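You operate a simulated robot arm through the tools that you are given. There is no shell and no other tool. Be economical: measure what you need, move in short steps, check, and stop when the job is done.

You are at the controls of a simulated robot arm. One attempt, no reset.

JOB
Twist test the beige wire to the blue mark and sort it.
Fine: clamp it in the yellow twist tester, free the clamp after; a crack goes to Redo, else Pass.

It is judged by the outcome, as a careful person would: the job done as asked, and still so three seconds after it is handed in. It fails if anything else is knocked over, pushed out of place, dropped, spilled or broken.

ROBOT AND FRAMES
A 7-joint arm with a two-finger parallel gripper, fixed in place. Base frame: the origin is at the foot of the arm, x ahead of it, y to its left, z up; the work surface is at about z = 860. Readings come in mm, rad, newtons and seconds.
With the tool pointing down near the work surface it reaches from about 220 to 740 mm from the base axis. Its first joint turns from -2.897 to 2.897 rad. Payload 1.57 kg.
Tool frame: the origin (TCP) lies between the finger pads and is the grasp point; the fingertips stand 30 mm ahead of it; z points along the fingers, y is the line along which they close. The gripper opens to 110 mm. The fingers are 24 mm wide and 12 mm thick; the gripper's body (48 by 112 mm) begins 78 mm behind the TCP.
Orientation is that of the tool frame in the base frame, as a unit quaternion [x, y, z, w]. With the fingers straight down and closing along the base's y, the tool's x points along the base's -x, its y along +y and its z along -z.

CONTROLS
- The arm moves only by the tool nudge_tool. Its argument "targets" is a list of rows, each an object of numbers (a shift or turn left out is 0, a gripper value left out holds the last): "x", "y", "z": the shift along the tool's x, y, z in units of 30 mm (1.0 is 30 mm); "rx", "ry", "rz": the turn, a rotation vector about the tool's x, y, z in units of 5 degrees (1.0 is 5 degrees). In form: [{"x": .., "y": .., "z": .., "rx": .., "ry": .., "rz": ..}, ...]. A call has 1 to 10 rows; each row shifts and turns the commanded pose from where the row before left it, along the tool's axes as they then stand. "hand" is the opening in per cent of the stroke, from 0 (shut) to 100 (fully open), set as the call begins (left out, the last holds). A call with a number of a shift or a turn outside -1 to 1 is refused whole. Each row takes 0.2 s and may step no farther than 50 mm and 0.15 rad from the row before; otherwise, or with a gripper value out of range, the whole call is refused. Where a pose cannot be reached the arm comes as near as it can. A force on the tool above 90 N (or 10 N above the force at the start of the call, whichever is more), or a blocked arm, ends the call early, and 0.2 s more pass. The fingers move at their own pace (about 45 mm/s each) and stop on an object; they squeeze with about 24 N. The grip force told is the motor's: it shows also when the fingers shut on nothing. Time passes only in rows, and 0.2 s behind the last, so rows that do not move let the fingers close. It gives the time, the measured TCP pose, the force on the tool (base axes), the opening and the grip force at its end, in the units of the frame above (readings bear some noise), with the torque about the TCP (base axes, N m) and any sound that the robot's microphone picked up.
- Cameras (640 x 400 px; columns grow to the right, rows downward): "scene" is fixed at [50.8, -498.9, 1705.1]; the picture's right is [0.78, -0.63, 0.00], its down [-0.40, -0.49, -0.78] and it looks along [0.49, 0.60, -0.63] (base axes); focal length 338 px, centre (320, 200). "wrist" rides on the gripper at [70, 16, -141] in the tool frame; the picture's right is [-0.23, 0.97, 0.00], its down [-0.86, -0.20, -0.48] and it looks along [-0.47, -0.11, 0.88] (tool axes); focal length 222 px, centre (320, 200). There is no depth. A picture from a camera that has moved, and an enlarged one, comes with that camera's place and axes in the base frame and with its lens.
- grab_frame(camera): a new picture of that camera. It takes no simulated time.
- raise_lower(by): slides the trunk up (or, below 0, down) by that many mm; the arm rides with it, the base frame stays. It gives what a move gives, with no picture.
- zoom(camera, box): a new picture of the part [left, top, right, bottom] of that camera's present view, enlarged. It takes no simulated time.
- sign_off(): hands the job in; it is judged then, once.

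Go step by step. Nothing tells you positions but the pictures and the camera data: compare them with the known pose of the tool, close in by small moves and look again before you grip or let go. The budget is 120 turns and 76 pictures, counting those below and the enlarged ones. Unless the task says otherwise, let go and move clear before handing in, and close with one line.

The tools are called after "Emit:" as a command line: name --argument value ..., lists and objects as JSON in quotes. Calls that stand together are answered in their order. nudge_tool: Moves the arm, as the interface text tells. Its arguments: {"type":"object","properties":{"targets":{"type":"array"},"hand":{"type":"number"}},"required":["targets"]} The other tools are called the same way: raise_lower (by) slides the trunk up or down; grab_frame (camera) takes a picture; zoom (camera, box) takes an enlarged picture of a part of a camera's view; sign_off () hands the job in.

At the start:

```text
t: 0.0
position: [395.0, 101.1, 1344.2]
ee_rot: [0.001, 1.0, 0.0, -0.001]
ft_force: [-0.5, 0.0, 0.5]
ft_torque: [0.0, -0.03, -0.02]
grip_width: 110.0
finger_force: 0.1
trunk travel left (down, up): [-525.0, 65.0]
```

scene: 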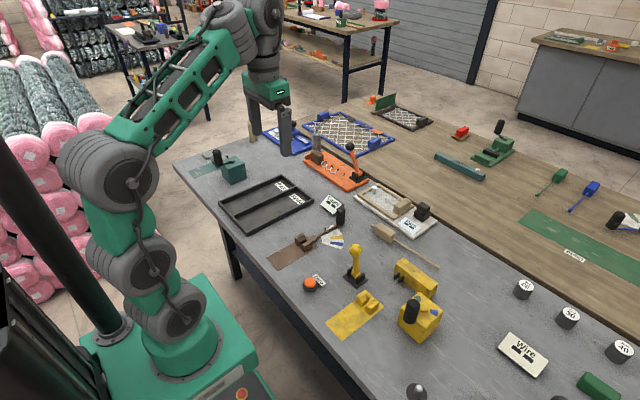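
wrist: 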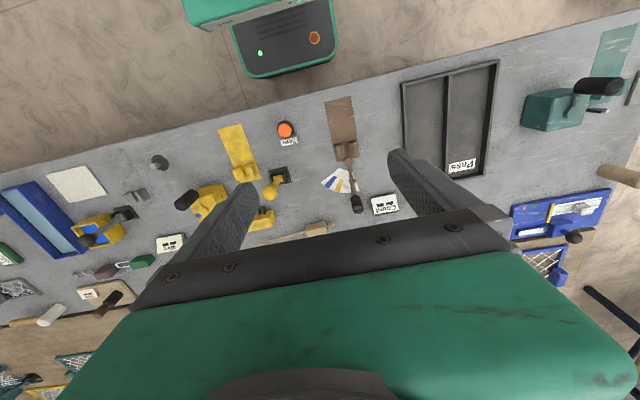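

I see a bench with a yellow tester, trays and many tools. I'll zoom in to identify the beige wire, the yellow tester, and the Pass/Redo trays.

Emit:
zoom --camera "scene" --box '[260, 180, 460, 350]'

Emit:
zoom --camera "scene" --box '[180, 120, 360, 240]'

Emit:
zoom --camera "wrist" --box '[140, 60, 400, 260]'

```text
2.35 times, centred on (360, 265) of scene
camera zoom: at [50.8, -498.9, 1705.1], right [0.78, -0.63, 0.0], down [-0.4, -0.49, -0.78], along [0.49, 0.6, -0.63], focal length 794 px, centre (226, 47)
```

zoom: 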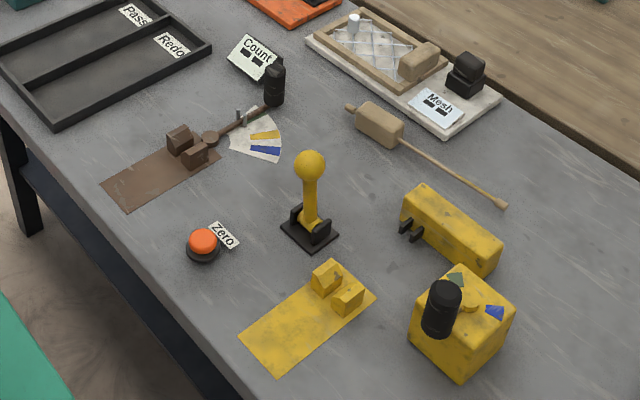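

```text
3.33 times, centred on (270, 180) of scene
camera zoom: at [50.8, -498.9, 1705.1], right [0.78, -0.63, 0.0], down [-0.4, -0.49, -0.78], along [0.49, 0.6, -0.63], focal length 1125 px, centre (487, 267)
```

zoom: 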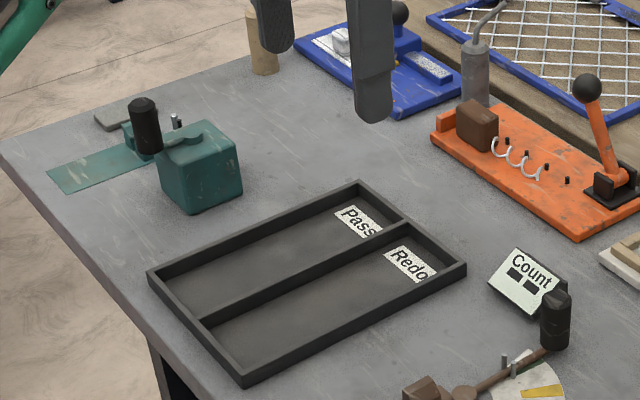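

```text
2.00 times, centred on (270, 160) of wrist
camera zoom: at [326.4, 117.1, 1487.0], right [0.23, 0.97, 0.0], down [0.86, -0.2, 0.48], along [0.47, -0.11, -0.88], focal length 444 px, centre (420, 280)
```

zoom: 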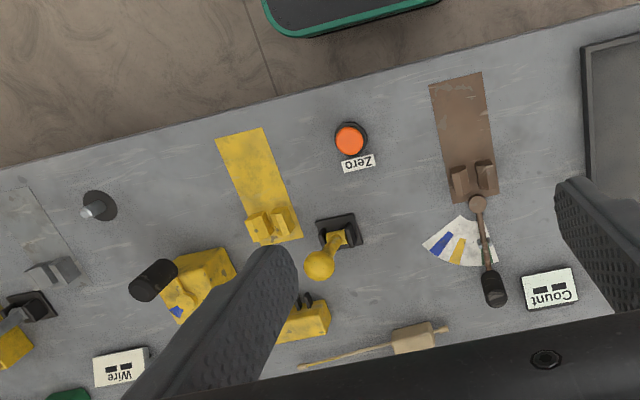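

The beige wire seems to be a beige block with a long rod. I need finer views of the yellow pieces.

Emit:
zoom --camera "scene" --box '[370, 220, 460, 345]'

Emit:
zoom --camera "scene" --box '[300, 230, 400, 345]'

Emit:
zoom --camera "scene" --box '[390, 250, 640, 400]'

Emit:
zoom --camera "scene" --box '[350, 170, 450, 280]'

```text
3.20 times, centred on (415, 282) of scene
camera zoom: at [50.8, -498.9, 1705.1], right [0.78, -0.63, 0.0], down [-0.4, -0.49, -0.78], along [0.49, 0.6, -0.63], focal length 1080 px, centre (16, -64)
```

zoom: 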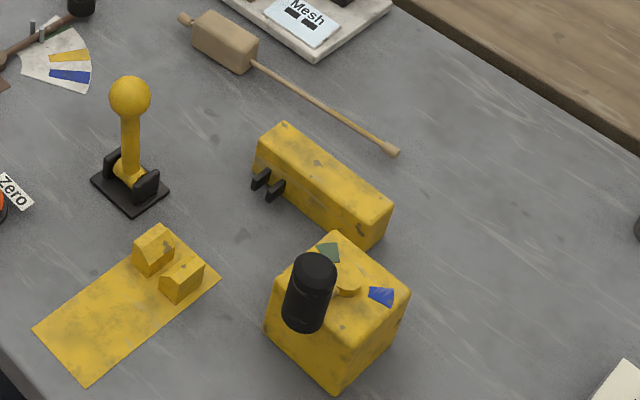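

```text
3.48 times, centred on (350, 288) of scene
camera zoom: at [50.8, -498.9, 1705.1], right [0.78, -0.63, 0.0], down [-0.4, -0.49, -0.78], along [0.49, 0.6, -0.63], focal length 1174 px, centre (216, -104)
```

zoom: 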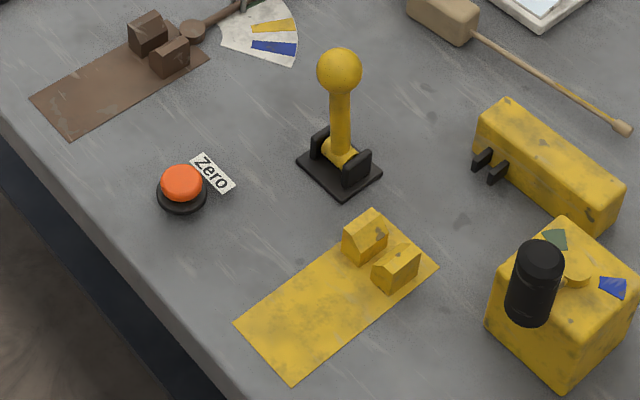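

```text
2.56 times, centred on (515, 325) of scene
camera zoom: at [50.8, -498.9, 1705.1], right [0.78, -0.63, 0.0], down [-0.4, -0.49, -0.78], along [0.49, 0.6, -0.63], focal length 864 px, centre (-179, -120)
```

zoom: 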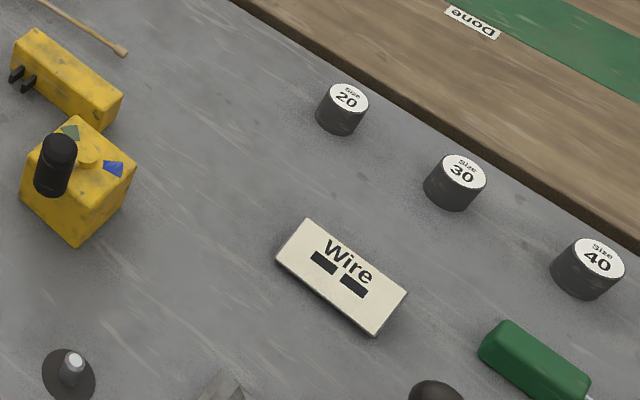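

```text
3.64 times, centred on (400, 225) of scene
camera zoom: at [50.8, -498.9, 1705.1], right [0.78, -0.63, 0.0], down [-0.4, -0.49, -0.78], along [0.49, 0.6, -0.63], focal length 1227 px, centre (29, 109)
```

zoom: 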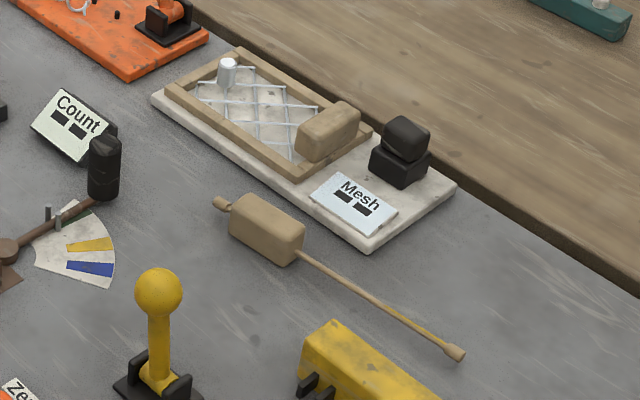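

The wire lies at about x 760–780 with its handle near (755, 2) and its tip near (780, -205). The yellow plate is at x 382–540, y≈-150, with a fork in line beyond it at x≈620, a clamp lever at (543, -65) and a crank on the cube. I'll move in for a better look.

Emit:
nudge_tool --targets '[{"y": -1, "z": 0.5}, {"y": -1, "z": 0.5}, {"y": -1, "z": 0.5}, {"y": -1, "z": 0.5}, {"y": -1, "z": 0.5}, {"y": -1, "z": 0.5}, {"y": -1, "z": 0.5}, {"y": -1, "z": 0.5}]'

Emit:
grab_frame --camera "wrist"

```text
t: 1.8
position: [394.6, -135.5, 1223.3]
ee_rot: [-0.001, 1.0, 0.0, 0.0]
ft_force: [0.0, -1.0, -0.1]
ft_torque: [0.02, 0.0, -0.01]
grip_width: 110.0
finger_force: 0.1
trunk travel left (down, up): [-525.0, 65.0]
```

```text
66 pictures are left
camera wrist: at [326.0, -120.6, 1366.2], right [0.23, 0.97, 0.0], down [0.86, -0.2, 0.48], along [0.47, -0.11, -0.88], focal length 222 px, centre (320, 200)
```

wrist: 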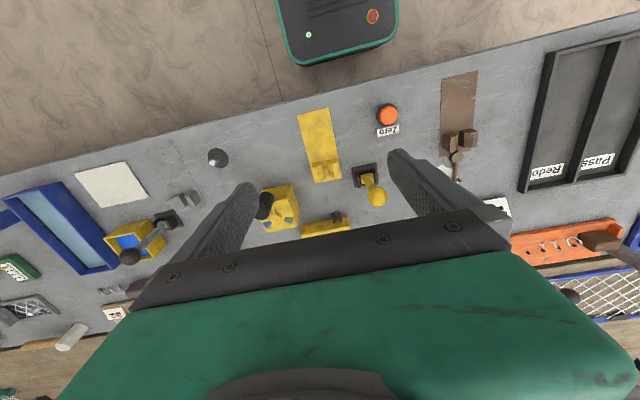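

The gripper hides what lies ahead, so I'll move forward over the tester and look again.

Emit:
nudge_tool --targets '[{"x": -1}, {"x": -1}, {"x": -1}, {"x": -1, "y": -0.5}, {"x": -1, "y": -0.5}, {"x": -1, "y": -0.5}, {"x": -1, "y": -0.5}]'

Emit:
grab_frame --camera "wrist"

Emit:
zoom --camera "wrist" --box '[180, 20, 440, 220]'

```text
t: 3.4
position: [607.0, -200.7, 1223.4]
ee_rot: [0.0, 1.0, 0.0, 0.0]
ft_force: [0.3, 0.5, 0.4]
ft_torque: [0.05, 0.02, -0.02]
grip_width: 110.0
finger_force: 0.0
trunk travel left (down, up): [-525.0, 65.0]
```

```text
65 pictures are left
camera wrist: at [537.9, -184.2, 1366.4], right [0.23, 0.97, 0.0], down [0.86, -0.2, 0.48], along [0.46, -0.11, -0.88], focal length 222 px, centre (320, 200)
```

wrist: 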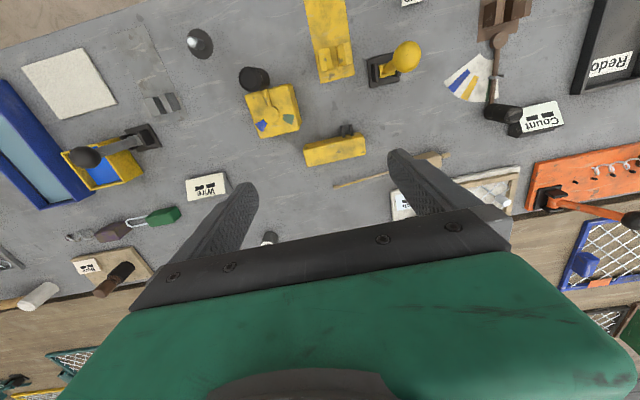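

```text
2.00 times, centred on (310, 120) of wrist
camera zoom: at [537.9, -184.2, 1366.4], right [0.23, 0.97, 0.0], down [0.86, -0.2, 0.48], along [0.46, -0.11, -0.88], focal length 444 px, centre (340, 360)
```

zoom: 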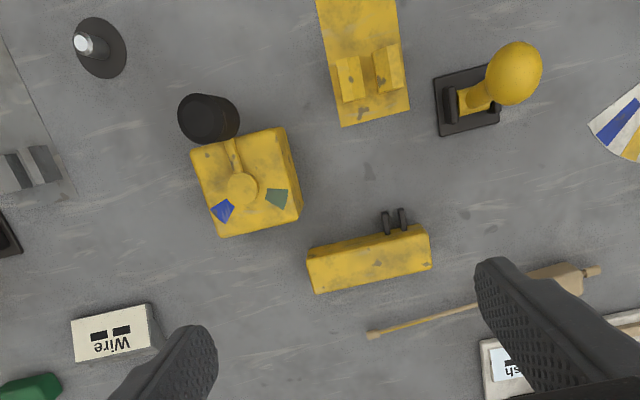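

The crank arm points toward -x. The blue mark is about 125° counter-clockwise from it seen from above, and the hub is at (569, -286, 940). First I fetch the wire, so I'll turn the gripper to straddle its handle.

Emit:
nudge_tool --targets '[{"rz": 1}, {"rz": 1}, {"rz": 1}, {"rz": 1}, {"rz": 1}, {"rz": 1}, {"rz": 1}, {"rz": 1}, {"rz": 1}, {"rz": 1}]'

Emit:
nudge_tool --targets '[{"rz": 1}, {"rz": 1}, {"rz": 1}, {"rz": 1}, {"rz": 1}, {"rz": 1}, {"rz": 0.6}]'

Emit:
nudge_tool --targets '[{"x": 1, "y": 0.7, "z": 0.4}, {"x": 1, "y": 0.7, "z": 0.4}, {"x": 1, "y": 0.7, "z": 0.4}, {"x": 1, "y": 0.7, "z": 0.4}, {"x": 1, "y": 0.7, "z": 0.4}, {"x": 1, "y": 0.7, "z": 0.4}]' --hand 60

Emit:
grab_frame --camera "wrist"

```text
t: 5.6
position: [604.7, -198.7, 1223.7]
ee_rot: [0.423, 0.906, 0.0, 0.0]
ft_force: [0.7, -0.4, -0.4]
ft_torque: [-0.04, 0.01, 0.02]
grip_width: 109.8
finger_force: 0.1
trunk travel left (down, up): [-525.0, 65.0]
```

```text
t: 7.2
position: [604.2, -200.0, 1224.6]
ee_rot: [0.663, 0.749, 0.0, 0.0]
ft_force: [0.0, -0.6, 0.4]
ft_torque: [0.02, 0.02, 0.02]
grip_width: 110.3
finger_force: 0.0
trunk travel left (down, up): [-525.0, 65.0]
```

```text
t: 8.6
position: [692.0, -4.4, 1147.9]
ee_rot: [0.663, 0.749, 0.0, 0.0]
ft_force: [0.3, 0.7, 0.0]
ft_torque: [-0.01, 0.0, 0.0]
grip_width: 65.7
finger_force: 0.0
out of reach, approached as far as the arm can: row 5, 6
trunk travel left (down, up): [-525.0, 65.0]
```

```text
63 pictures are left
camera wrist: at [700.9, 66.6, 1290.7], right [0.99, -0.11, 0.0], down [-0.09, -0.87, 0.48], along [-0.05, -0.48, -0.88], focal length 222 px, centre (320, 200)
```

wrist: 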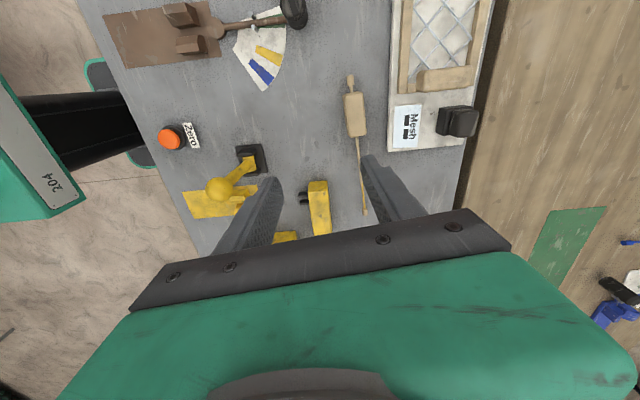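

The arm is at its reach limit here because the shoulder is high. I'll lower the trunk by 180 mm and extend from there.

Emit:
raise_lower --by -180

Emit:
nudge_tool --targets '[{"y": 0.7}, {"y": 0.7}, {"y": 0.7}]'

Emit:
grab_frame --camera "wrist"

```text
t: 10.6
position: [690.3, -5.8, 968.5]
ee_rot: [0.662, 0.749, -0.001, -0.001]
ft_force: [-0.3, 0.3, 0.4]
ft_torque: [-0.02, -0.03, 0.05]
grip_width: 66.3
finger_force: 0.0
trunk travel left (down, up): [-345.0, 245.0]
```

```text
t: 11.4
position: [699.5, 1.1, 952.7]
ee_rot: [0.662, 0.749, 0.001, 0.001]
ft_force: [-0.6, 0.1, 0.4]
ft_torque: [-0.01, 0.03, 0.02]
grip_width: 66.1
finger_force: 0.1
out of reach, approached as far as the arm can: row 1, 2, 3
trunk travel left (down, up): [-345.0, 245.0]
```

```text
62 pictures are left
camera wrist: at [707.9, 71.8, 1095.2], right [0.99, -0.11, 0.0], down [-0.09, -0.87, 0.48], along [-0.05, -0.48, -0.88], focal length 222 px, centre (320, 200)
```

wrist: 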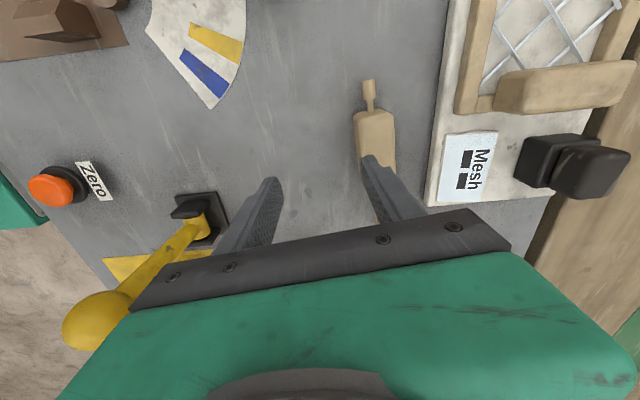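

The lower the tool sits relative to the trunk, the farther it reaches, so I'll put the trunk up high and go down with the arm.

Emit:
raise_lower --by 220

Emit:
nudge_tool --targets '[{"z": 1}, {"z": 1}, {"z": 1}, {"z": 1}, {"z": 1}, {"z": 1}, {"z": 1}]'

Emit:
nudge_tool --targets '[{"y": 0.5}, {"y": 0.5}, {"y": 0.5}]'

Emit:
grab_frame --camera "wrist"

```text
t: 13.7
position: [699.7, 0.5, 1171.7]
ee_rot: [0.662, 0.749, 0.0, 0.0]
ft_force: [-0.9, 0.2, -0.3]
ft_torque: [0.01, 0.02, 0.01]
grip_width: 66.0
finger_force: 0.0
trunk travel left (down, up): [-565.0, 25.0]
```

```text
t: 15.3
position: [701.4, -0.8, 965.5]
ee_rot: [0.663, 0.749, 0.001, 0.0]
ft_force: [0.3, 0.1, -0.7]
ft_torque: [0.0, 0.01, 0.01]
grip_width: 65.9
finger_force: 0.1
trunk travel left (down, up): [-565.0, 25.0]
```

```text
t: 16.1
position: [743.8, 6.9, 965.4]
ee_rot: [0.662, 0.75, 0.0, 0.001]
ft_force: [0.1, -0.3, 1.2]
ft_torque: [-0.04, 0.0, 0.02]
grip_width: 65.8
finger_force: 0.0
trunk travel left (down, up): [-565.0, 25.0]
```

```text
61 pictures are left
camera wrist: at [751.9, 78.6, 1106.7], right [0.99, -0.11, 0.0], down [-0.09, -0.87, 0.48], along [-0.05, -0.48, -0.88], focal length 222 px, centre (320, 200)
```

wrist: 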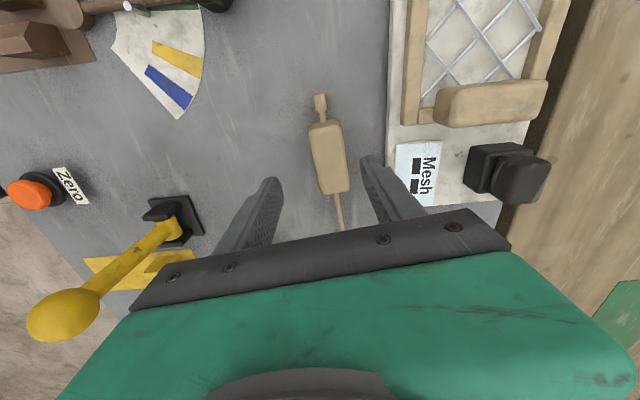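

The handle's centre is near (753, 4), its axis about 2.5° off the tool. I'll correct that and descend part way.

Emit:
nudge_tool --targets '[{"y": 0.3, "x": -0.12, "rz": 0.5}, {"z": 0.8}, {"z": 0.8}]'

Emit:
grab_frame --camera "wrist"

```text
t: 16.9
position: [747.9, 3.8, 913.2]
ee_rot: [0.679, 0.734, -0.001, 0.0]
ft_force: [-0.7, 0.1, 0.7]
ft_torque: [0.02, 0.02, 0.03]
grip_width: 65.7
finger_force: 0.0
out of reach, approached as far as the arm can: row 1
trunk travel left (down, up): [-565.0, 25.0]
```

```text
60 pictures are left
camera wrist: at [759.8, 74.5, 1055.8], right [0.99, -0.15, 0.0], down [-0.13, -0.87, 0.48], along [-0.07, -0.47, -0.88], focal length 222 px, centre (320, 200)
```

wrist: 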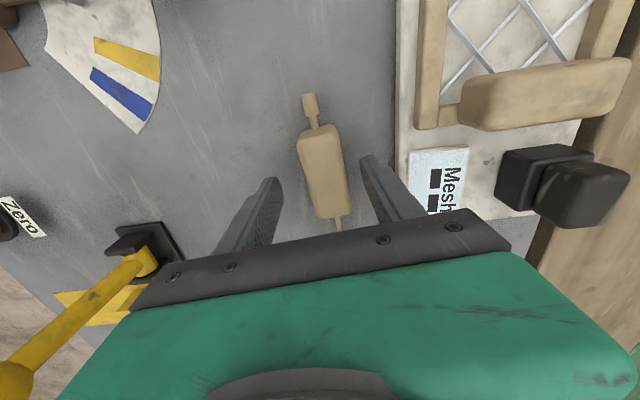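

The handle is centred and aligned between the fingers. I'll go down and close.

Emit:
nudge_tool --targets '[{"z": 0.3}, {"z": 0.3}]'

Emit:
nudge_tool --targets '[{}, {}, {}, {}]' --hand 0

Emit:
grab_frame --camera "wrist"

```text
t: 17.5
position: [747.8, 3.7, 895.5]
ee_rot: [0.679, 0.734, 0.0, 0.0]
ft_force: [0.5, 0.3, -0.7]
ft_torque: [0.0, 0.01, 0.0]
grip_width: 65.6
finger_force: 0.1
trunk travel left (down, up): [-565.0, 25.0]
```

```text
t: 18.5
position: [747.2, 4.3, 895.7]
ee_rot: [0.679, 0.734, 0.0, -0.001]
ft_force: [-0.5, 0.1, -0.2]
ft_torque: [0.03, 0.03, 0.01]
grip_width: 31.8
finger_force: 23.8
trunk travel left (down, up): [-565.0, 25.0]
```

```text
59 pictures are left
camera wrist: at [759.2, 74.6, 1038.2], right [0.99, -0.15, 0.0], down [-0.13, -0.87, 0.48], along [-0.07, -0.47, -0.88], focal length 222 px, centre (320, 200)
```

wrist: 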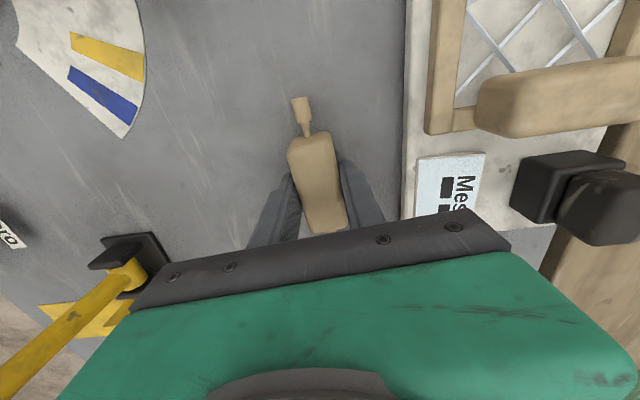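

Gripped at 32 mm. I'll lift, draw back toward the base, and check the wire.

Emit:
nudge_tool --targets '[{"z": -0.7}, {"z": -0.7}, {"y": -0.7, "z": -0.7}, {"y": -0.7, "z": -0.7}, {"y": -0.8, "z": -0.8}, {"y": -0.8, "z": -0.8}, {"y": -0.8, "z": -0.8}, {"y": -0.8, "z": -0.8}]'

Emit:
grab_frame --camera "scene"

```text
t: 20.3
position: [608.4, -8.4, 1074.5]
ee_rot: [0.678, 0.735, -0.001, 0.0]
ft_force: [0.3, -0.2, -1.6]
ft_torque: [0.04, -0.03, 0.02]
grip_width: 31.9
finger_force: 24.5
trunk travel left (down, up): [-565.0, 25.0]
```

```text
58 pictures are left
```

scene: 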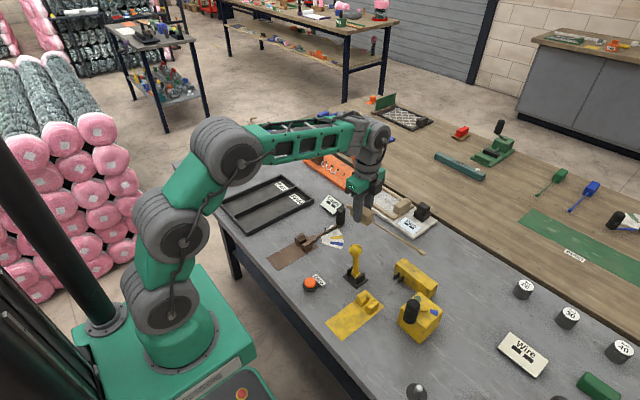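

The wire is held. I'll turn it so its tip points along +x, then move over the plate.

Emit:
nudge_tool --targets '[{"rz": -1}, {"rz": -1}, {"rz": -1}, {"rz": -1}, {"rz": -1}, {"rz": -1}, {"rz": -1}, {"rz": -1}, {"rz": -1}, {"rz": -1}]'

Emit:
nudge_tool --targets '[{"rz": -1}, {"rz": -1}, {"rz": -1}, {"rz": -1}, {"rz": -1}, {"rz": -1}, {"rz": -1}]'

Emit:
nudge_tool --targets '[{"x": 1, "y": -0.7}, {"x": 1, "y": -0.7}, {"x": 1, "y": -0.7}, {"x": 1, "y": -0.7}, {"x": 1, "y": -0.7}, {"x": 1, "y": -0.7}, {"x": 0.6, "y": -0.55}]'

Emit:
grab_frame --camera "wrist"

Emit:
zoom --camera "scene" --box '[280, 180, 460, 340]'

```text
t: 22.5
position: [608.3, -7.4, 1074.6]
ee_rot: [0.304, 0.953, 0.0, 0.0]
ft_force: [0.3, 0.3, -0.6]
ft_torque: [0.01, 0.02, -0.03]
grip_width: 31.5
finger_force: 24.0
trunk travel left (down, up): [-565.0, 25.0]
```

```text
t: 24.1
position: [608.9, -6.1, 1075.5]
ee_rot: [0.003, 1.0, 0.0, 0.0]
ft_force: [0.6, 0.6, -1.0]
ft_torque: [-0.02, 0.02, -0.02]
grip_width: 31.6
finger_force: 23.9
trunk travel left (down, up): [-565.0, 25.0]
```

```text
t: 25.7
position: [407.2, -146.7, 1076.3]
ee_rot: [0.004, 1.0, 0.0, 0.001]
ft_force: [-0.5, 0.4, -2.2]
ft_torque: [-0.01, 0.02, -0.03]
grip_width: 32.0
finger_force: 23.8
trunk travel left (down, up): [-565.0, 25.0]
```

```text
57 pictures are left
camera wrist: at [338.7, -131.4, 1218.3], right [0.23, 0.97, 0.0], down [0.85, -0.21, 0.48], along [0.47, -0.11, -0.88], focal length 222 px, centre (320, 200)
```

wrist: 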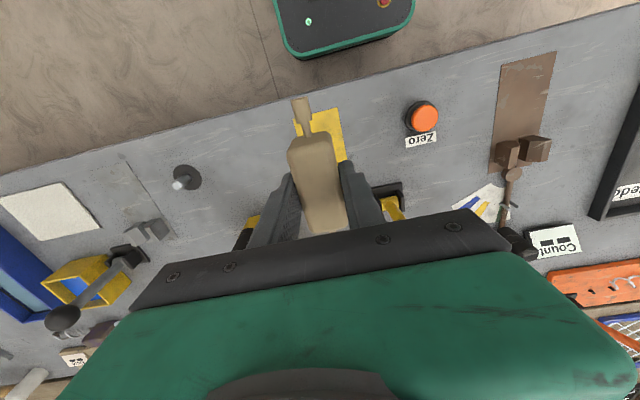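

```text
2.50 times, centred on (370, 260) of scene
camera zoom: at [50.8, -498.9, 1705.1], right [0.78, -0.63, 0.0], down [-0.4, -0.49, -0.78], along [0.49, 0.6, -0.63], focal length 844 px, centre (195, 50)
```

zoom: 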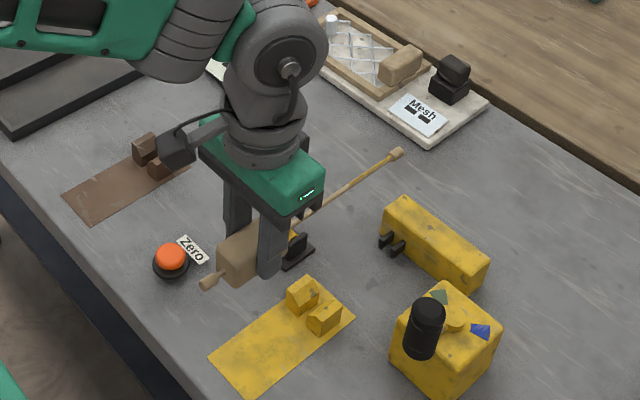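

The wire lines up with +x, its tip about 207 mm ahead of the TCP. The jaws are centred at (509, -151) and the fork at y≈-150, x≈632. I'll come down above them and compare.

Emit:
nudge_tool --targets '[{"x": -0.4, "y": -0.12, "z": 0.8}, {"z": 0.8}, {"z": 0.9}, {"z": 0.9}, {"z": 0.9}]'

Emit:
zoom --camera "scene" --box '[310, 220, 430, 345]'

Emit:
zoom --camera "scene" --box '[350, 240, 430, 310]'

Emit:
grab_frame --camera "wrist"

```text
t: 26.9
position: [423.0, -150.0, 946.3]
ee_rot: [0.003, 1.0, 0.0, 0.0]
ft_force: [-0.1, -0.2, -1.1]
ft_torque: [-0.01, 0.05, 0.01]
grip_width: 31.8
finger_force: 23.9
trunk travel left (down, up): [-565.0, 25.0]
```

```text
3.20 times, centred on (370, 282) of scene
camera zoom: at [50.8, -498.9, 1705.1], right [0.78, -0.63, 0.0], down [-0.4, -0.49, -0.78], along [0.49, 0.6, -0.63], focal length 1080 px, centre (160, -64)
```

zoom: 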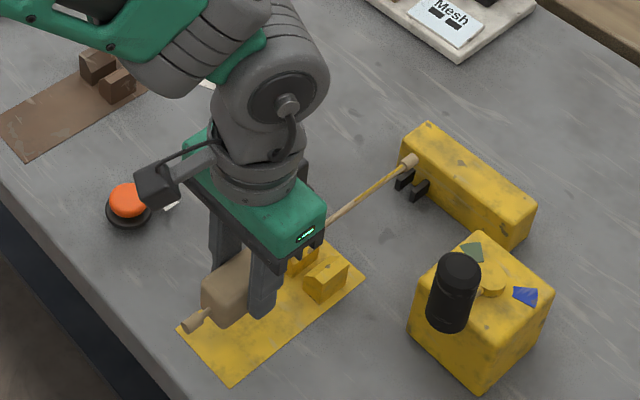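

```text
5.71 times, centred on (390, 275) of scene
camera zoom: at [50.8, -498.9, 1705.1], right [0.78, -0.63, 0.0], down [-0.4, -0.49, -0.78], along [0.49, 0.6, -0.63], focal length 1929 px, centre (-80, -229)
```

zoom: 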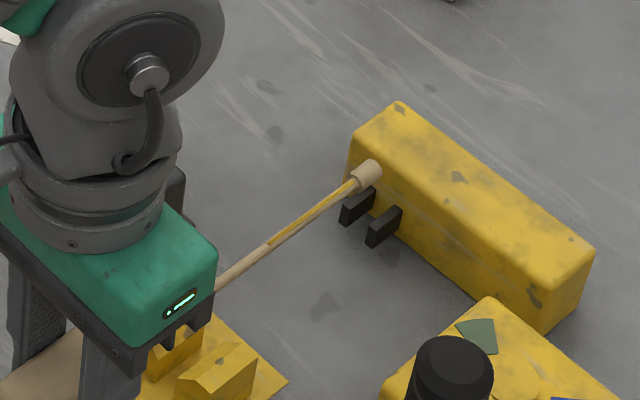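

```text
53 pictures are left
camera wrist: at [353.9, -133.9, 1089.5], right [0.23, 0.97, 0.0], down [0.85, -0.21, 0.48], along [0.47, -0.11, -0.88], focal length 222 px, centre (320, 200)
```

wrist: 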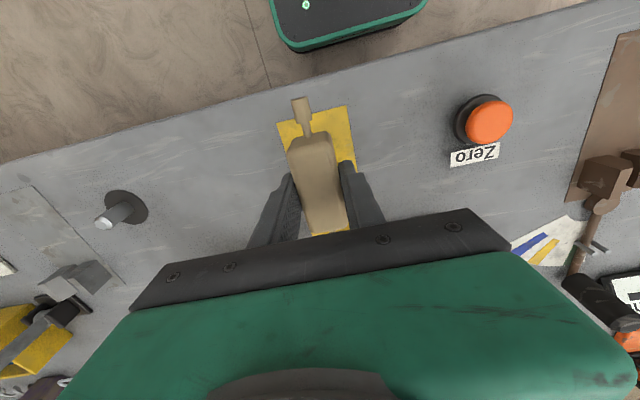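

The tip ends near x≈632 and the fork prongs run about x 631–653, so I'll go 14 mm forward. Then I'll lower most of the way and check alignment.

Emit:
nudge_tool --targets '[{"x": -0.47}, {"z": 0.5}, {"z": 0.5}]'

Emit:
zoom --camera "scene" --box '[360, 250, 420, 300]'

Emit:
zoom --camera "scene" --box '[320, 270, 390, 330]'

```text
t: 27.7
position: [436.7, -150.2, 916.8]
ee_rot: [0.005, 1.0, 0.001, 0.0]
ft_force: [-0.7, 0.1, -1.2]
ft_torque: [-0.01, 0.03, -0.02]
grip_width: 31.7
finger_force: 24.4
trunk travel left (down, up): [-565.0, 25.0]
```

```text
8.00 times, centred on (390, 275) of scene
camera zoom: at [50.8, -498.9, 1705.1], right [0.78, -0.63, 0.0], down [-0.4, -0.49, -0.78], along [0.49, 0.6, -0.63], focal length 2700 px, centre (-240, -400)
```

zoom: 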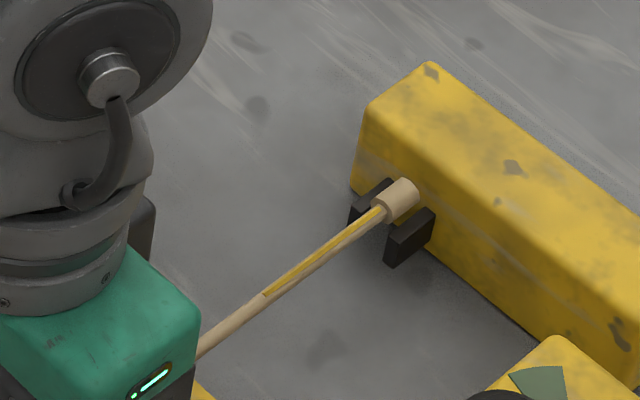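

```text
6.67 times, centred on (355, 300) of scene
camera zoom: at [50.8, -498.9, 1705.1], right [0.78, -0.63, 0.0], down [-0.4, -0.49, -0.78], along [0.49, 0.6, -0.63], focal length 2250 px, centre (87, -467)
```

zoom: 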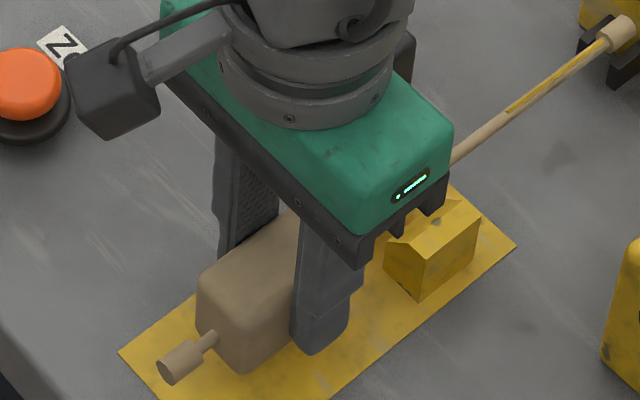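

The tip hovers over the fork. I'll zoom in hard to check alignment before the final drop.

Emit:
zoom --camera "scene" --box '[400, 267, 420, 287]'

```text
16.00 times, centred on (410, 277) of scene
camera zoom: at [50.8, -498.9, 1705.1], right [0.78, -0.63, 0.0], down [-0.4, -0.49, -0.78], along [0.49, 0.6, -0.63], focal length 5400 px, centre (-1120, -1032)
```

zoom: 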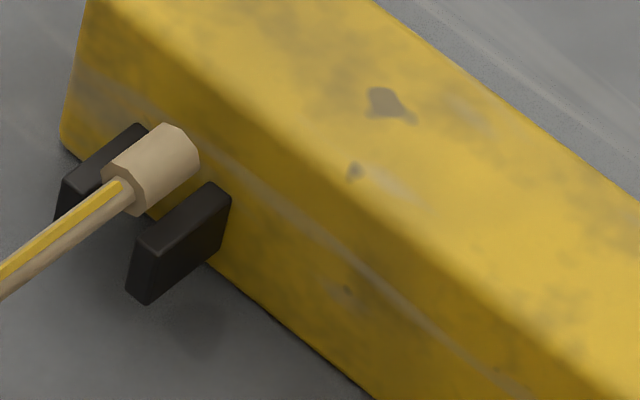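

The collar on the tip is about 10 mm and the fork gap about 12 mm. The tip looks 2–4 mm too far toward -y, so I'll straighten the small yaw residue, lower a little and look again.

Emit:
nudge_tool --targets '[{"rz": -0.14, "z": 0.2}]'

Emit:
zoom --camera "scene" --box '[400, 267, 420, 287]'

Emit:
zoom --camera "scene" --box '[340, 275, 390, 315]'

```text
t: 28.1
position: [436.2, -150.0, 909.5]
ee_rot: [-0.003, 1.0, 0.0, 0.0]
ft_force: [0.4, 0.7, -1.3]
ft_torque: [0.01, 0.0, 0.05]
grip_width: 31.7
finger_force: 24.1
trunk travel left (down, up): [-565.0, 25.0]
```

```text
16.00 times, centred on (410, 277) of scene
camera zoom: at [50.8, -498.9, 1705.1], right [0.78, -0.63, 0.0], down [-0.4, -0.49, -0.78], along [0.49, 0.6, -0.63], focal length 5400 px, centre (-1120, -1032)
```

zoom: 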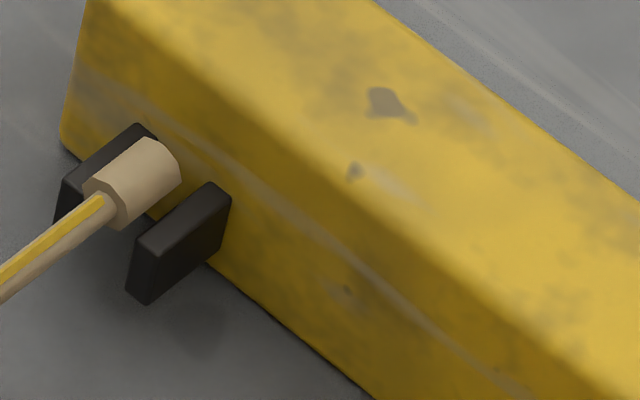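

```text
10.00 times, centred on (365, 295) of scene
camera zoom: at [50.8, -498.9, 1705.1], right [0.78, -0.63, 0.0], down [-0.4, -0.49, -0.78], along [0.49, 0.6, -0.63], focal length 3375 px, centre (-130, -750)
```

zoom: 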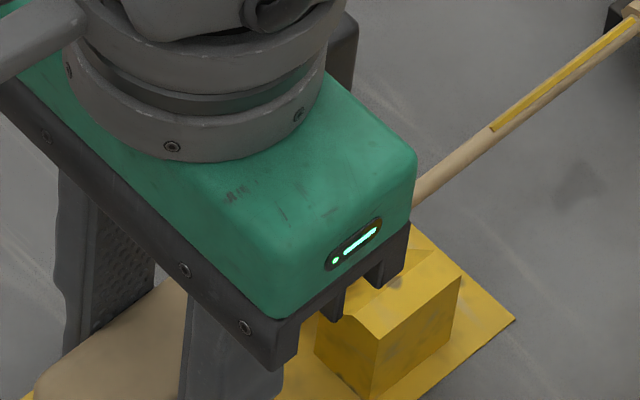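

The collar is now aligned with the fork gap. I'll go 2 mm forward and down to resting height, watching the force.

Emit:
nudge_tool --targets '[{"x": -0.07, "z": 0.15}, {"z": 0.12}]'

Emit:
zoom --camera "scene" --box '[400, 267, 420, 287]'

```text
t: 28.7
position: [438.9, -152.9, 901.3]
ee_rot: [-0.002, 1.0, 0.001, 0.0]
ft_force: [-0.2, 1.0, -0.8]
ft_torque: [0.04, -0.01, 0.11]
grip_width: 31.8
finger_force: 23.7
trunk travel left (down, up): [-565.0, 25.0]
```

```text
16.00 times, centred on (410, 277) of scene
camera zoom: at [50.8, -498.9, 1705.1], right [0.78, -0.63, 0.0], down [-0.4, -0.49, -0.78], along [0.49, 0.6, -0.63], focal length 5400 px, centre (-1120, -1032)
```

zoom: 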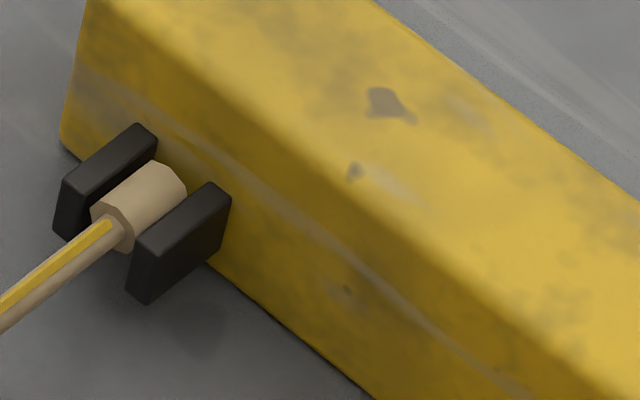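

The collar has entered the fork. A bit lower until it seats.

Emit:
nudge_tool --targets '[{"z": 0.08}, {"z": 0.07}]'

Emit:
zoom --camera "scene" --box '[400, 267, 420, 287]'

Emit:
zoom --camera "scene" --box '[330, 280, 390, 330]'

```text
t: 29.3
position: [436.9, -152.4, 898.0]
ee_rot: [-0.002, 1.0, -0.001, 0.0]
ft_force: [0.7, 3.7, -0.2]
ft_torque: [0.09, -0.11, 0.21]
grip_width: 31.6
finger_force: 23.9
trunk travel left (down, up): [-565.0, 25.0]
```

```text
16.00 times, centred on (410, 277) of scene
camera zoom: at [50.8, -498.9, 1705.1], right [0.78, -0.63, 0.0], down [-0.4, -0.49, -0.78], along [0.49, 0.6, -0.63], focal length 5400 px, centre (-1120, -1032)
```

zoom: 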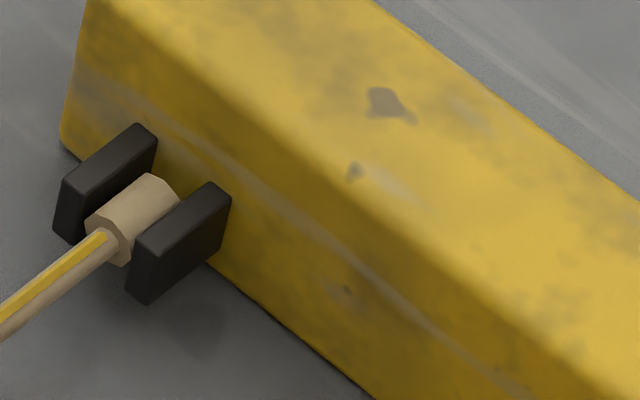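

```text
8.00 times, centred on (360, 305) of scene
camera zoom: at [50.8, -498.9, 1705.1], right [0.78, -0.63, 0.0], down [-0.4, -0.49, -0.78], along [0.49, 0.6, -0.63], focal length 2700 px, centre (0, -640)
```

zoom: 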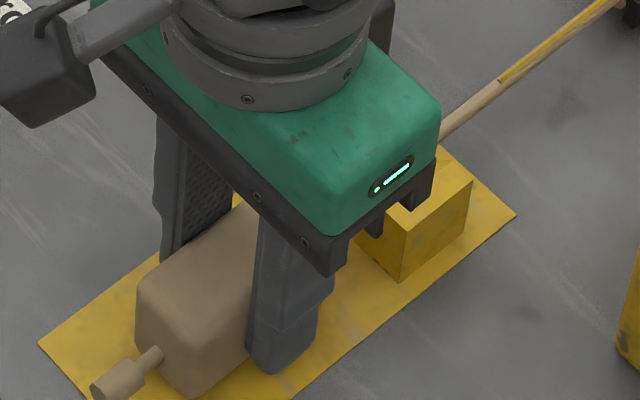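

Slight side force of +3.7 N says the wire rubs the -y side. I'll ease 1.5 mm to +y, settle, then let go.

Emit:
nudge_tool --targets '[{"y": 0.05}, {"z": 0.04}, {}]'

Emit:
zoom --camera "scene" --box '[400, 267, 420, 287]'

```text
t: 30.1
position: [437.2, -152.0, 897.0]
ee_rot: [-0.001, 1.0, 0.0, 0.0]
ft_force: [-0.8, -0.8, -1.0]
ft_torque: [0.01, -0.01, -0.03]
grip_width: 31.8
finger_force: 23.9
trunk travel left (down, up): [-565.0, 25.0]
```

```text
16.00 times, centred on (410, 277) of scene
camera zoom: at [50.8, -498.9, 1705.1], right [0.78, -0.63, 0.0], down [-0.4, -0.49, -0.78], along [0.49, 0.6, -0.63], focal length 5400 px, centre (-1120, -1032)
```

zoom: 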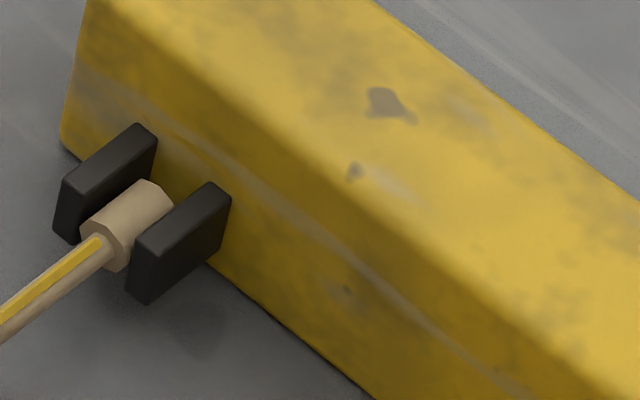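

Force is zero and the collar is in the fork. I'll push 2 mm further in, release and rise.

Emit:
nudge_tool --targets '[{"x": -0.08}, {"z": 0.02}]'

Emit:
nudge_tool --targets '[{}, {}, {}]' --hand 55

Emit:
nudge_tool --targets '[{"z": -1}, {"z": -1}, {"z": -1, "x": 0.5}, {"z": -1, "x": 1}, {"z": -1, "x": 1}]'

Emit:
zoom --camera "scene" --box '[310, 225, 430, 325]'

Emit:
zoom --camera "scene" --box '[330, 270, 390, 320]'

```text
t: 30.7
position: [439.4, -151.2, 896.5]
ee_rot: [-0.002, 1.0, 0.0, 0.0]
ft_force: [-0.6, 0.7, -1.3]
ft_torque: [-0.04, 0.01, -0.03]
grip_width: 31.6
finger_force: 24.0
trunk travel left (down, up): [-565.0, 25.0]
```

```text
t: 31.5
position: [439.1, -151.1, 896.3]
ee_rot: [-0.002, 1.0, 0.0, 0.0]
ft_force: [0.1, -0.1, 0.2]
ft_torque: [-0.02, 0.02, 0.0]
grip_width: 60.5
finger_force: 0.0
trunk travel left (down, up): [-565.0, 25.0]
```

```text
t: 32.7
position: [366.9, -149.6, 1043.3]
ee_rot: [-0.002, 1.0, 0.0, 0.0]
ft_force: [-0.5, -0.1, 0.9]
ft_torque: [0.01, 0.0, 0.04]
grip_width: 60.4
finger_force: 0.0
trunk travel left (down, up): [-565.0, 25.0]
```

```text
4.00 times, centred on (370, 275) of scene
camera zoom: at [50.8, -498.9, 1705.1], right [0.78, -0.63, 0.0], down [-0.4, -0.49, -0.78], along [0.49, 0.6, -0.63], focal length 1350 px, centre (120, -100)
```

zoom: 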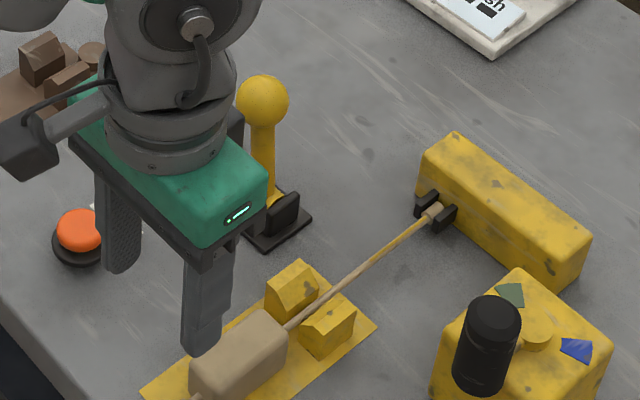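

```text
8.00 times, centred on (360, 295) of scene
camera zoom: at [50.8, -498.9, 1705.1], right [0.78, -0.63, 0.0], down [-0.4, -0.49, -0.78], along [0.49, 0.6, -0.63], focal length 2700 px, centre (0, -560)
```

zoom: 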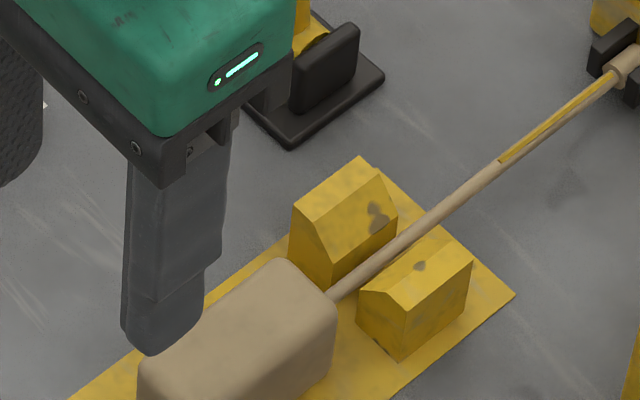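

The wire lies in the jaws and fork. Now the clamp lever: a closer look at its base.

Emit:
zoom --camera "scene" --box '[335, 235, 380, 290]'

Emit:
grab_frame --camera "wrist"

```text
7.27 times, centred on (358, 262) of scene
camera zoom: at [50.8, -498.9, 1705.1], right [0.78, -0.63, 0.0], down [-0.4, -0.49, -0.78], along [0.49, 0.6, -0.63], focal length 2455 px, centre (47, -254)
```

zoom: 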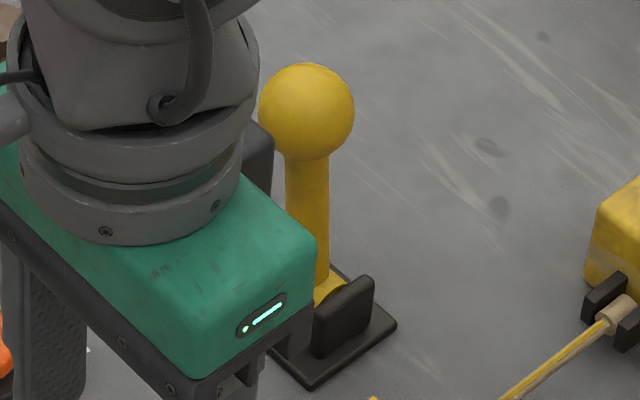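

```text
40 pictures are left
camera wrist: at [297.3, -133.4, 1186.6], right [0.22, 0.97, 0.0], down [0.86, -0.2, 0.48], along [0.47, -0.11, -0.88], focal length 222 px, centre (320, 200)
```

wrist: 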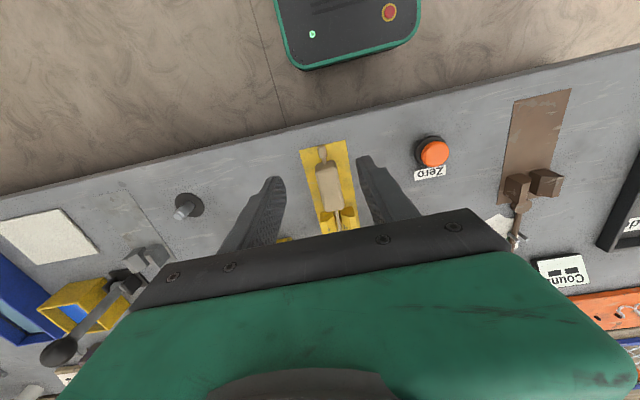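

The knob sits at about (539, -59, 993) and its hinge lies along y. I'll straddle it with the fingers along y and test which way it swings, starting gently toward the base.

Emit:
nudge_tool --targets '[{"z": -1}, {"x": -0.95, "y": 0.5}, {"x": -0.95, "y": 0.5}, {"x": -0.95, "y": 0.5}, {"x": -0.95, "y": 0.5}, {"x": -0.95, "y": 0.5}, {"x": -0.95, "y": 0.5}, {}]' --hand 75

Emit:
grab_frame --camera "wrist"

```text
t: 34.5
position: [535.7, -60.5, 1077.1]
ee_rot: [-0.002, 1.0, -0.001, -0.001]
ft_force: [0.3, 0.5, -0.9]
ft_torque: [-0.02, -0.03, 0.0]
grip_width: 82.5
finger_force: 0.2
trunk travel left (down, up): [-565.0, 25.0]
```

```text
39 pictures are left
camera wrist: at [466.5, -43.3, 1219.1], right [0.22, 0.97, 0.0], down [0.86, -0.2, 0.48], along [0.47, -0.11, -0.88], focal length 222 px, centre (320, 200)
```

wrist: 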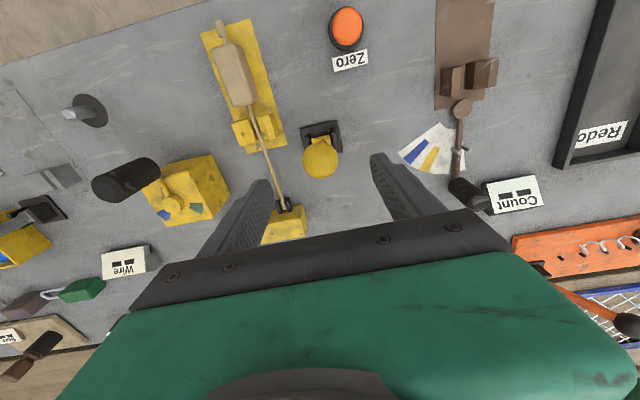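

Knob directly below. I'll descend and grip it.

Emit:
nudge_tool --targets '[{"z": 1}, {"z": 1}, {"z": 0.8}]'

Emit:
nudge_tool --targets '[{}, {}, {}, {}]' --hand 0

Emit:
nudge_tool --targets '[{"x": 0.3}, {"x": 0.3}]'

```text
t: 35.3
position: [535.5, -59.1, 992.6]
ee_rot: [-0.002, 1.0, 0.0, 0.0]
ft_force: [0.2, -0.2, 0.5]
ft_torque: [0.02, -0.01, 0.0]
grip_width: 82.6
finger_force: 0.0
trunk travel left (down, up): [-565.0, 25.0]
```

```text
t: 36.3
position: [536.2, -60.3, 994.2]
ee_rot: [-0.001, 1.0, 0.001, -0.001]
ft_force: [0.7, -7.8, -0.8]
ft_torque: [-0.06, -0.03, -0.09]
grip_width: 37.8
finger_force: 25.3
trunk travel left (down, up): [-565.0, 25.0]
```

```text
t: 36.9
position: [520.5, -60.3, 991.7]
ee_rot: [-0.003, 1.0, 0.0, -0.001]
ft_force: [14.4, -7.3, -10.4]
ft_torque: [0.02, -1.05, 0.04]
grip_width: 37.6
finger_force: 44.0
trunk travel left (down, up): [-565.0, 25.0]
```

It moved 16 mm with about 14 N of resistance. I'll check whether the lever really tilts and the jaws react.

Emit:
zoom --camera "scene" --box '[320, 225, 400, 315]'

```text
4.44 times, centred on (360, 270) of scene
camera zoom: at [50.8, -498.9, 1705.1], right [0.78, -0.63, 0.0], down [-0.4, -0.49, -0.78], along [0.49, 0.6, -0.63], focal length 1500 px, centre (142, -111)
```

zoom: 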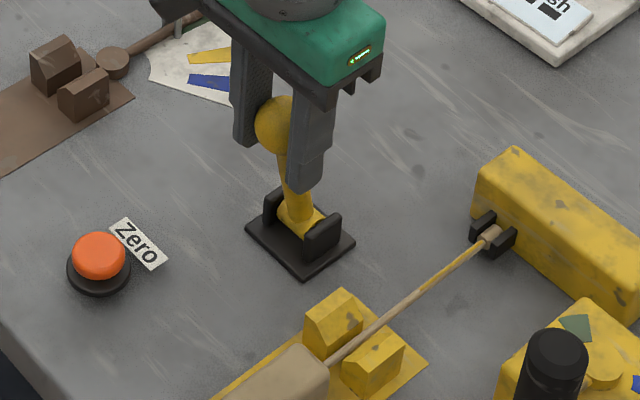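

The lever does tilt toward the base. I'll follow its arc further.

Emit:
nudge_tool --targets '[{"x": 0.3, "z": 0.08}, {"x": 0.3, "z": 0.1}, {"x": 0.3, "z": 0.13}, {"x": 0.3, "z": 0.16}]'

Emit:
zoom --camera "scene" --box '[320, 225, 400, 315]'

```text
t: 37.9
position: [482.5, -60.6, 978.5]
ee_rot: [-0.002, 1.0, -0.001, 0.001]
ft_force: [4.9, -9.2, 14.7]
ft_torque: [0.02, -1.32, -0.1]
grip_width: 37.6
finger_force: 43.4
trunk travel left (down, up): [-565.0, 25.0]
```

```text
4.44 times, centred on (360, 270) of scene
camera zoom: at [50.8, -498.9, 1705.1], right [0.78, -0.63, 0.0], down [-0.4, -0.49, -0.78], along [0.49, 0.6, -0.63], focal length 1500 px, centre (142, -111)
```

zoom: 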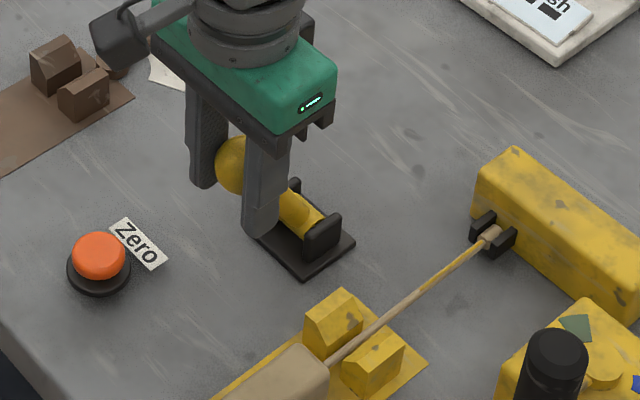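

Still swinging freely. Continue down the arc.

Emit:
nudge_tool --targets '[{"x": 0.3, "z": 0.15}, {"x": 0.28, "z": 0.18}, {"x": 0.25, "z": 0.22}, {"x": 0.25, "z": 0.25}]'

Emit:
nudge_tool --targets '[{"x": 0.22, "z": 0.25}, {"x": 0.22, "z": 0.27}]'

Emit:
zoom --camera "scene" --box '[320, 225, 400, 315]'

```text
t: 38.9
position: [451.0, -60.1, 952.7]
ee_rot: [-0.004, 1.0, 0.0, 0.0]
ft_force: [15.2, 13.2, 1.7]
ft_torque: [0.09, -1.09, 0.19]
grip_width: 37.1
finger_force: 43.7
trunk travel left (down, up): [-565.0, 25.0]
```

```text
t: 39.5
position: [437.8, -59.1, 937.6]
ee_rot: [-0.003, 1.0, -0.001, -0.001]
ft_force: [13.1, 21.0, -0.3]
ft_torque: [-0.03, -0.57, 0.2]
grip_width: 36.9
finger_force: 43.3
trunk travel left (down, up): [-565.0, 25.0]
```

```text
4.44 times, centred on (360, 270) of scene
camera zoom: at [50.8, -498.9, 1705.1], right [0.78, -0.63, 0.0], down [-0.4, -0.49, -0.78], along [0.49, 0.6, -0.63], focal length 1500 px, centre (142, -111)
```

zoom: 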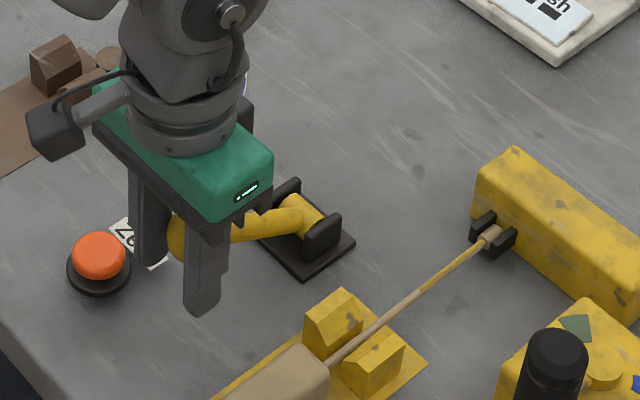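

The lever is about 60° over, no stop yet. I'll go on a bit, with a small sideways correction, keeping the fingertips above the Zero button.

Emit:
nudge_tool --targets '[{"x": 0.12, "y": 0.05, "z": 0.27}, {"x": 0.1, "y": 0.03, "z": 0.3}]'

```text
t: 40.1
position: [424.2, -59.1, 921.9]
ee_rot: [0.0, 1.0, -0.001, -0.003]
ft_force: [-18.0, -4.8, 17.7]
ft_torque: [-0.07, 0.1, -0.26]
grip_width: 33.3
finger_force: 40.8
trunk travel left (down, up): [-565.0, 25.0]
```

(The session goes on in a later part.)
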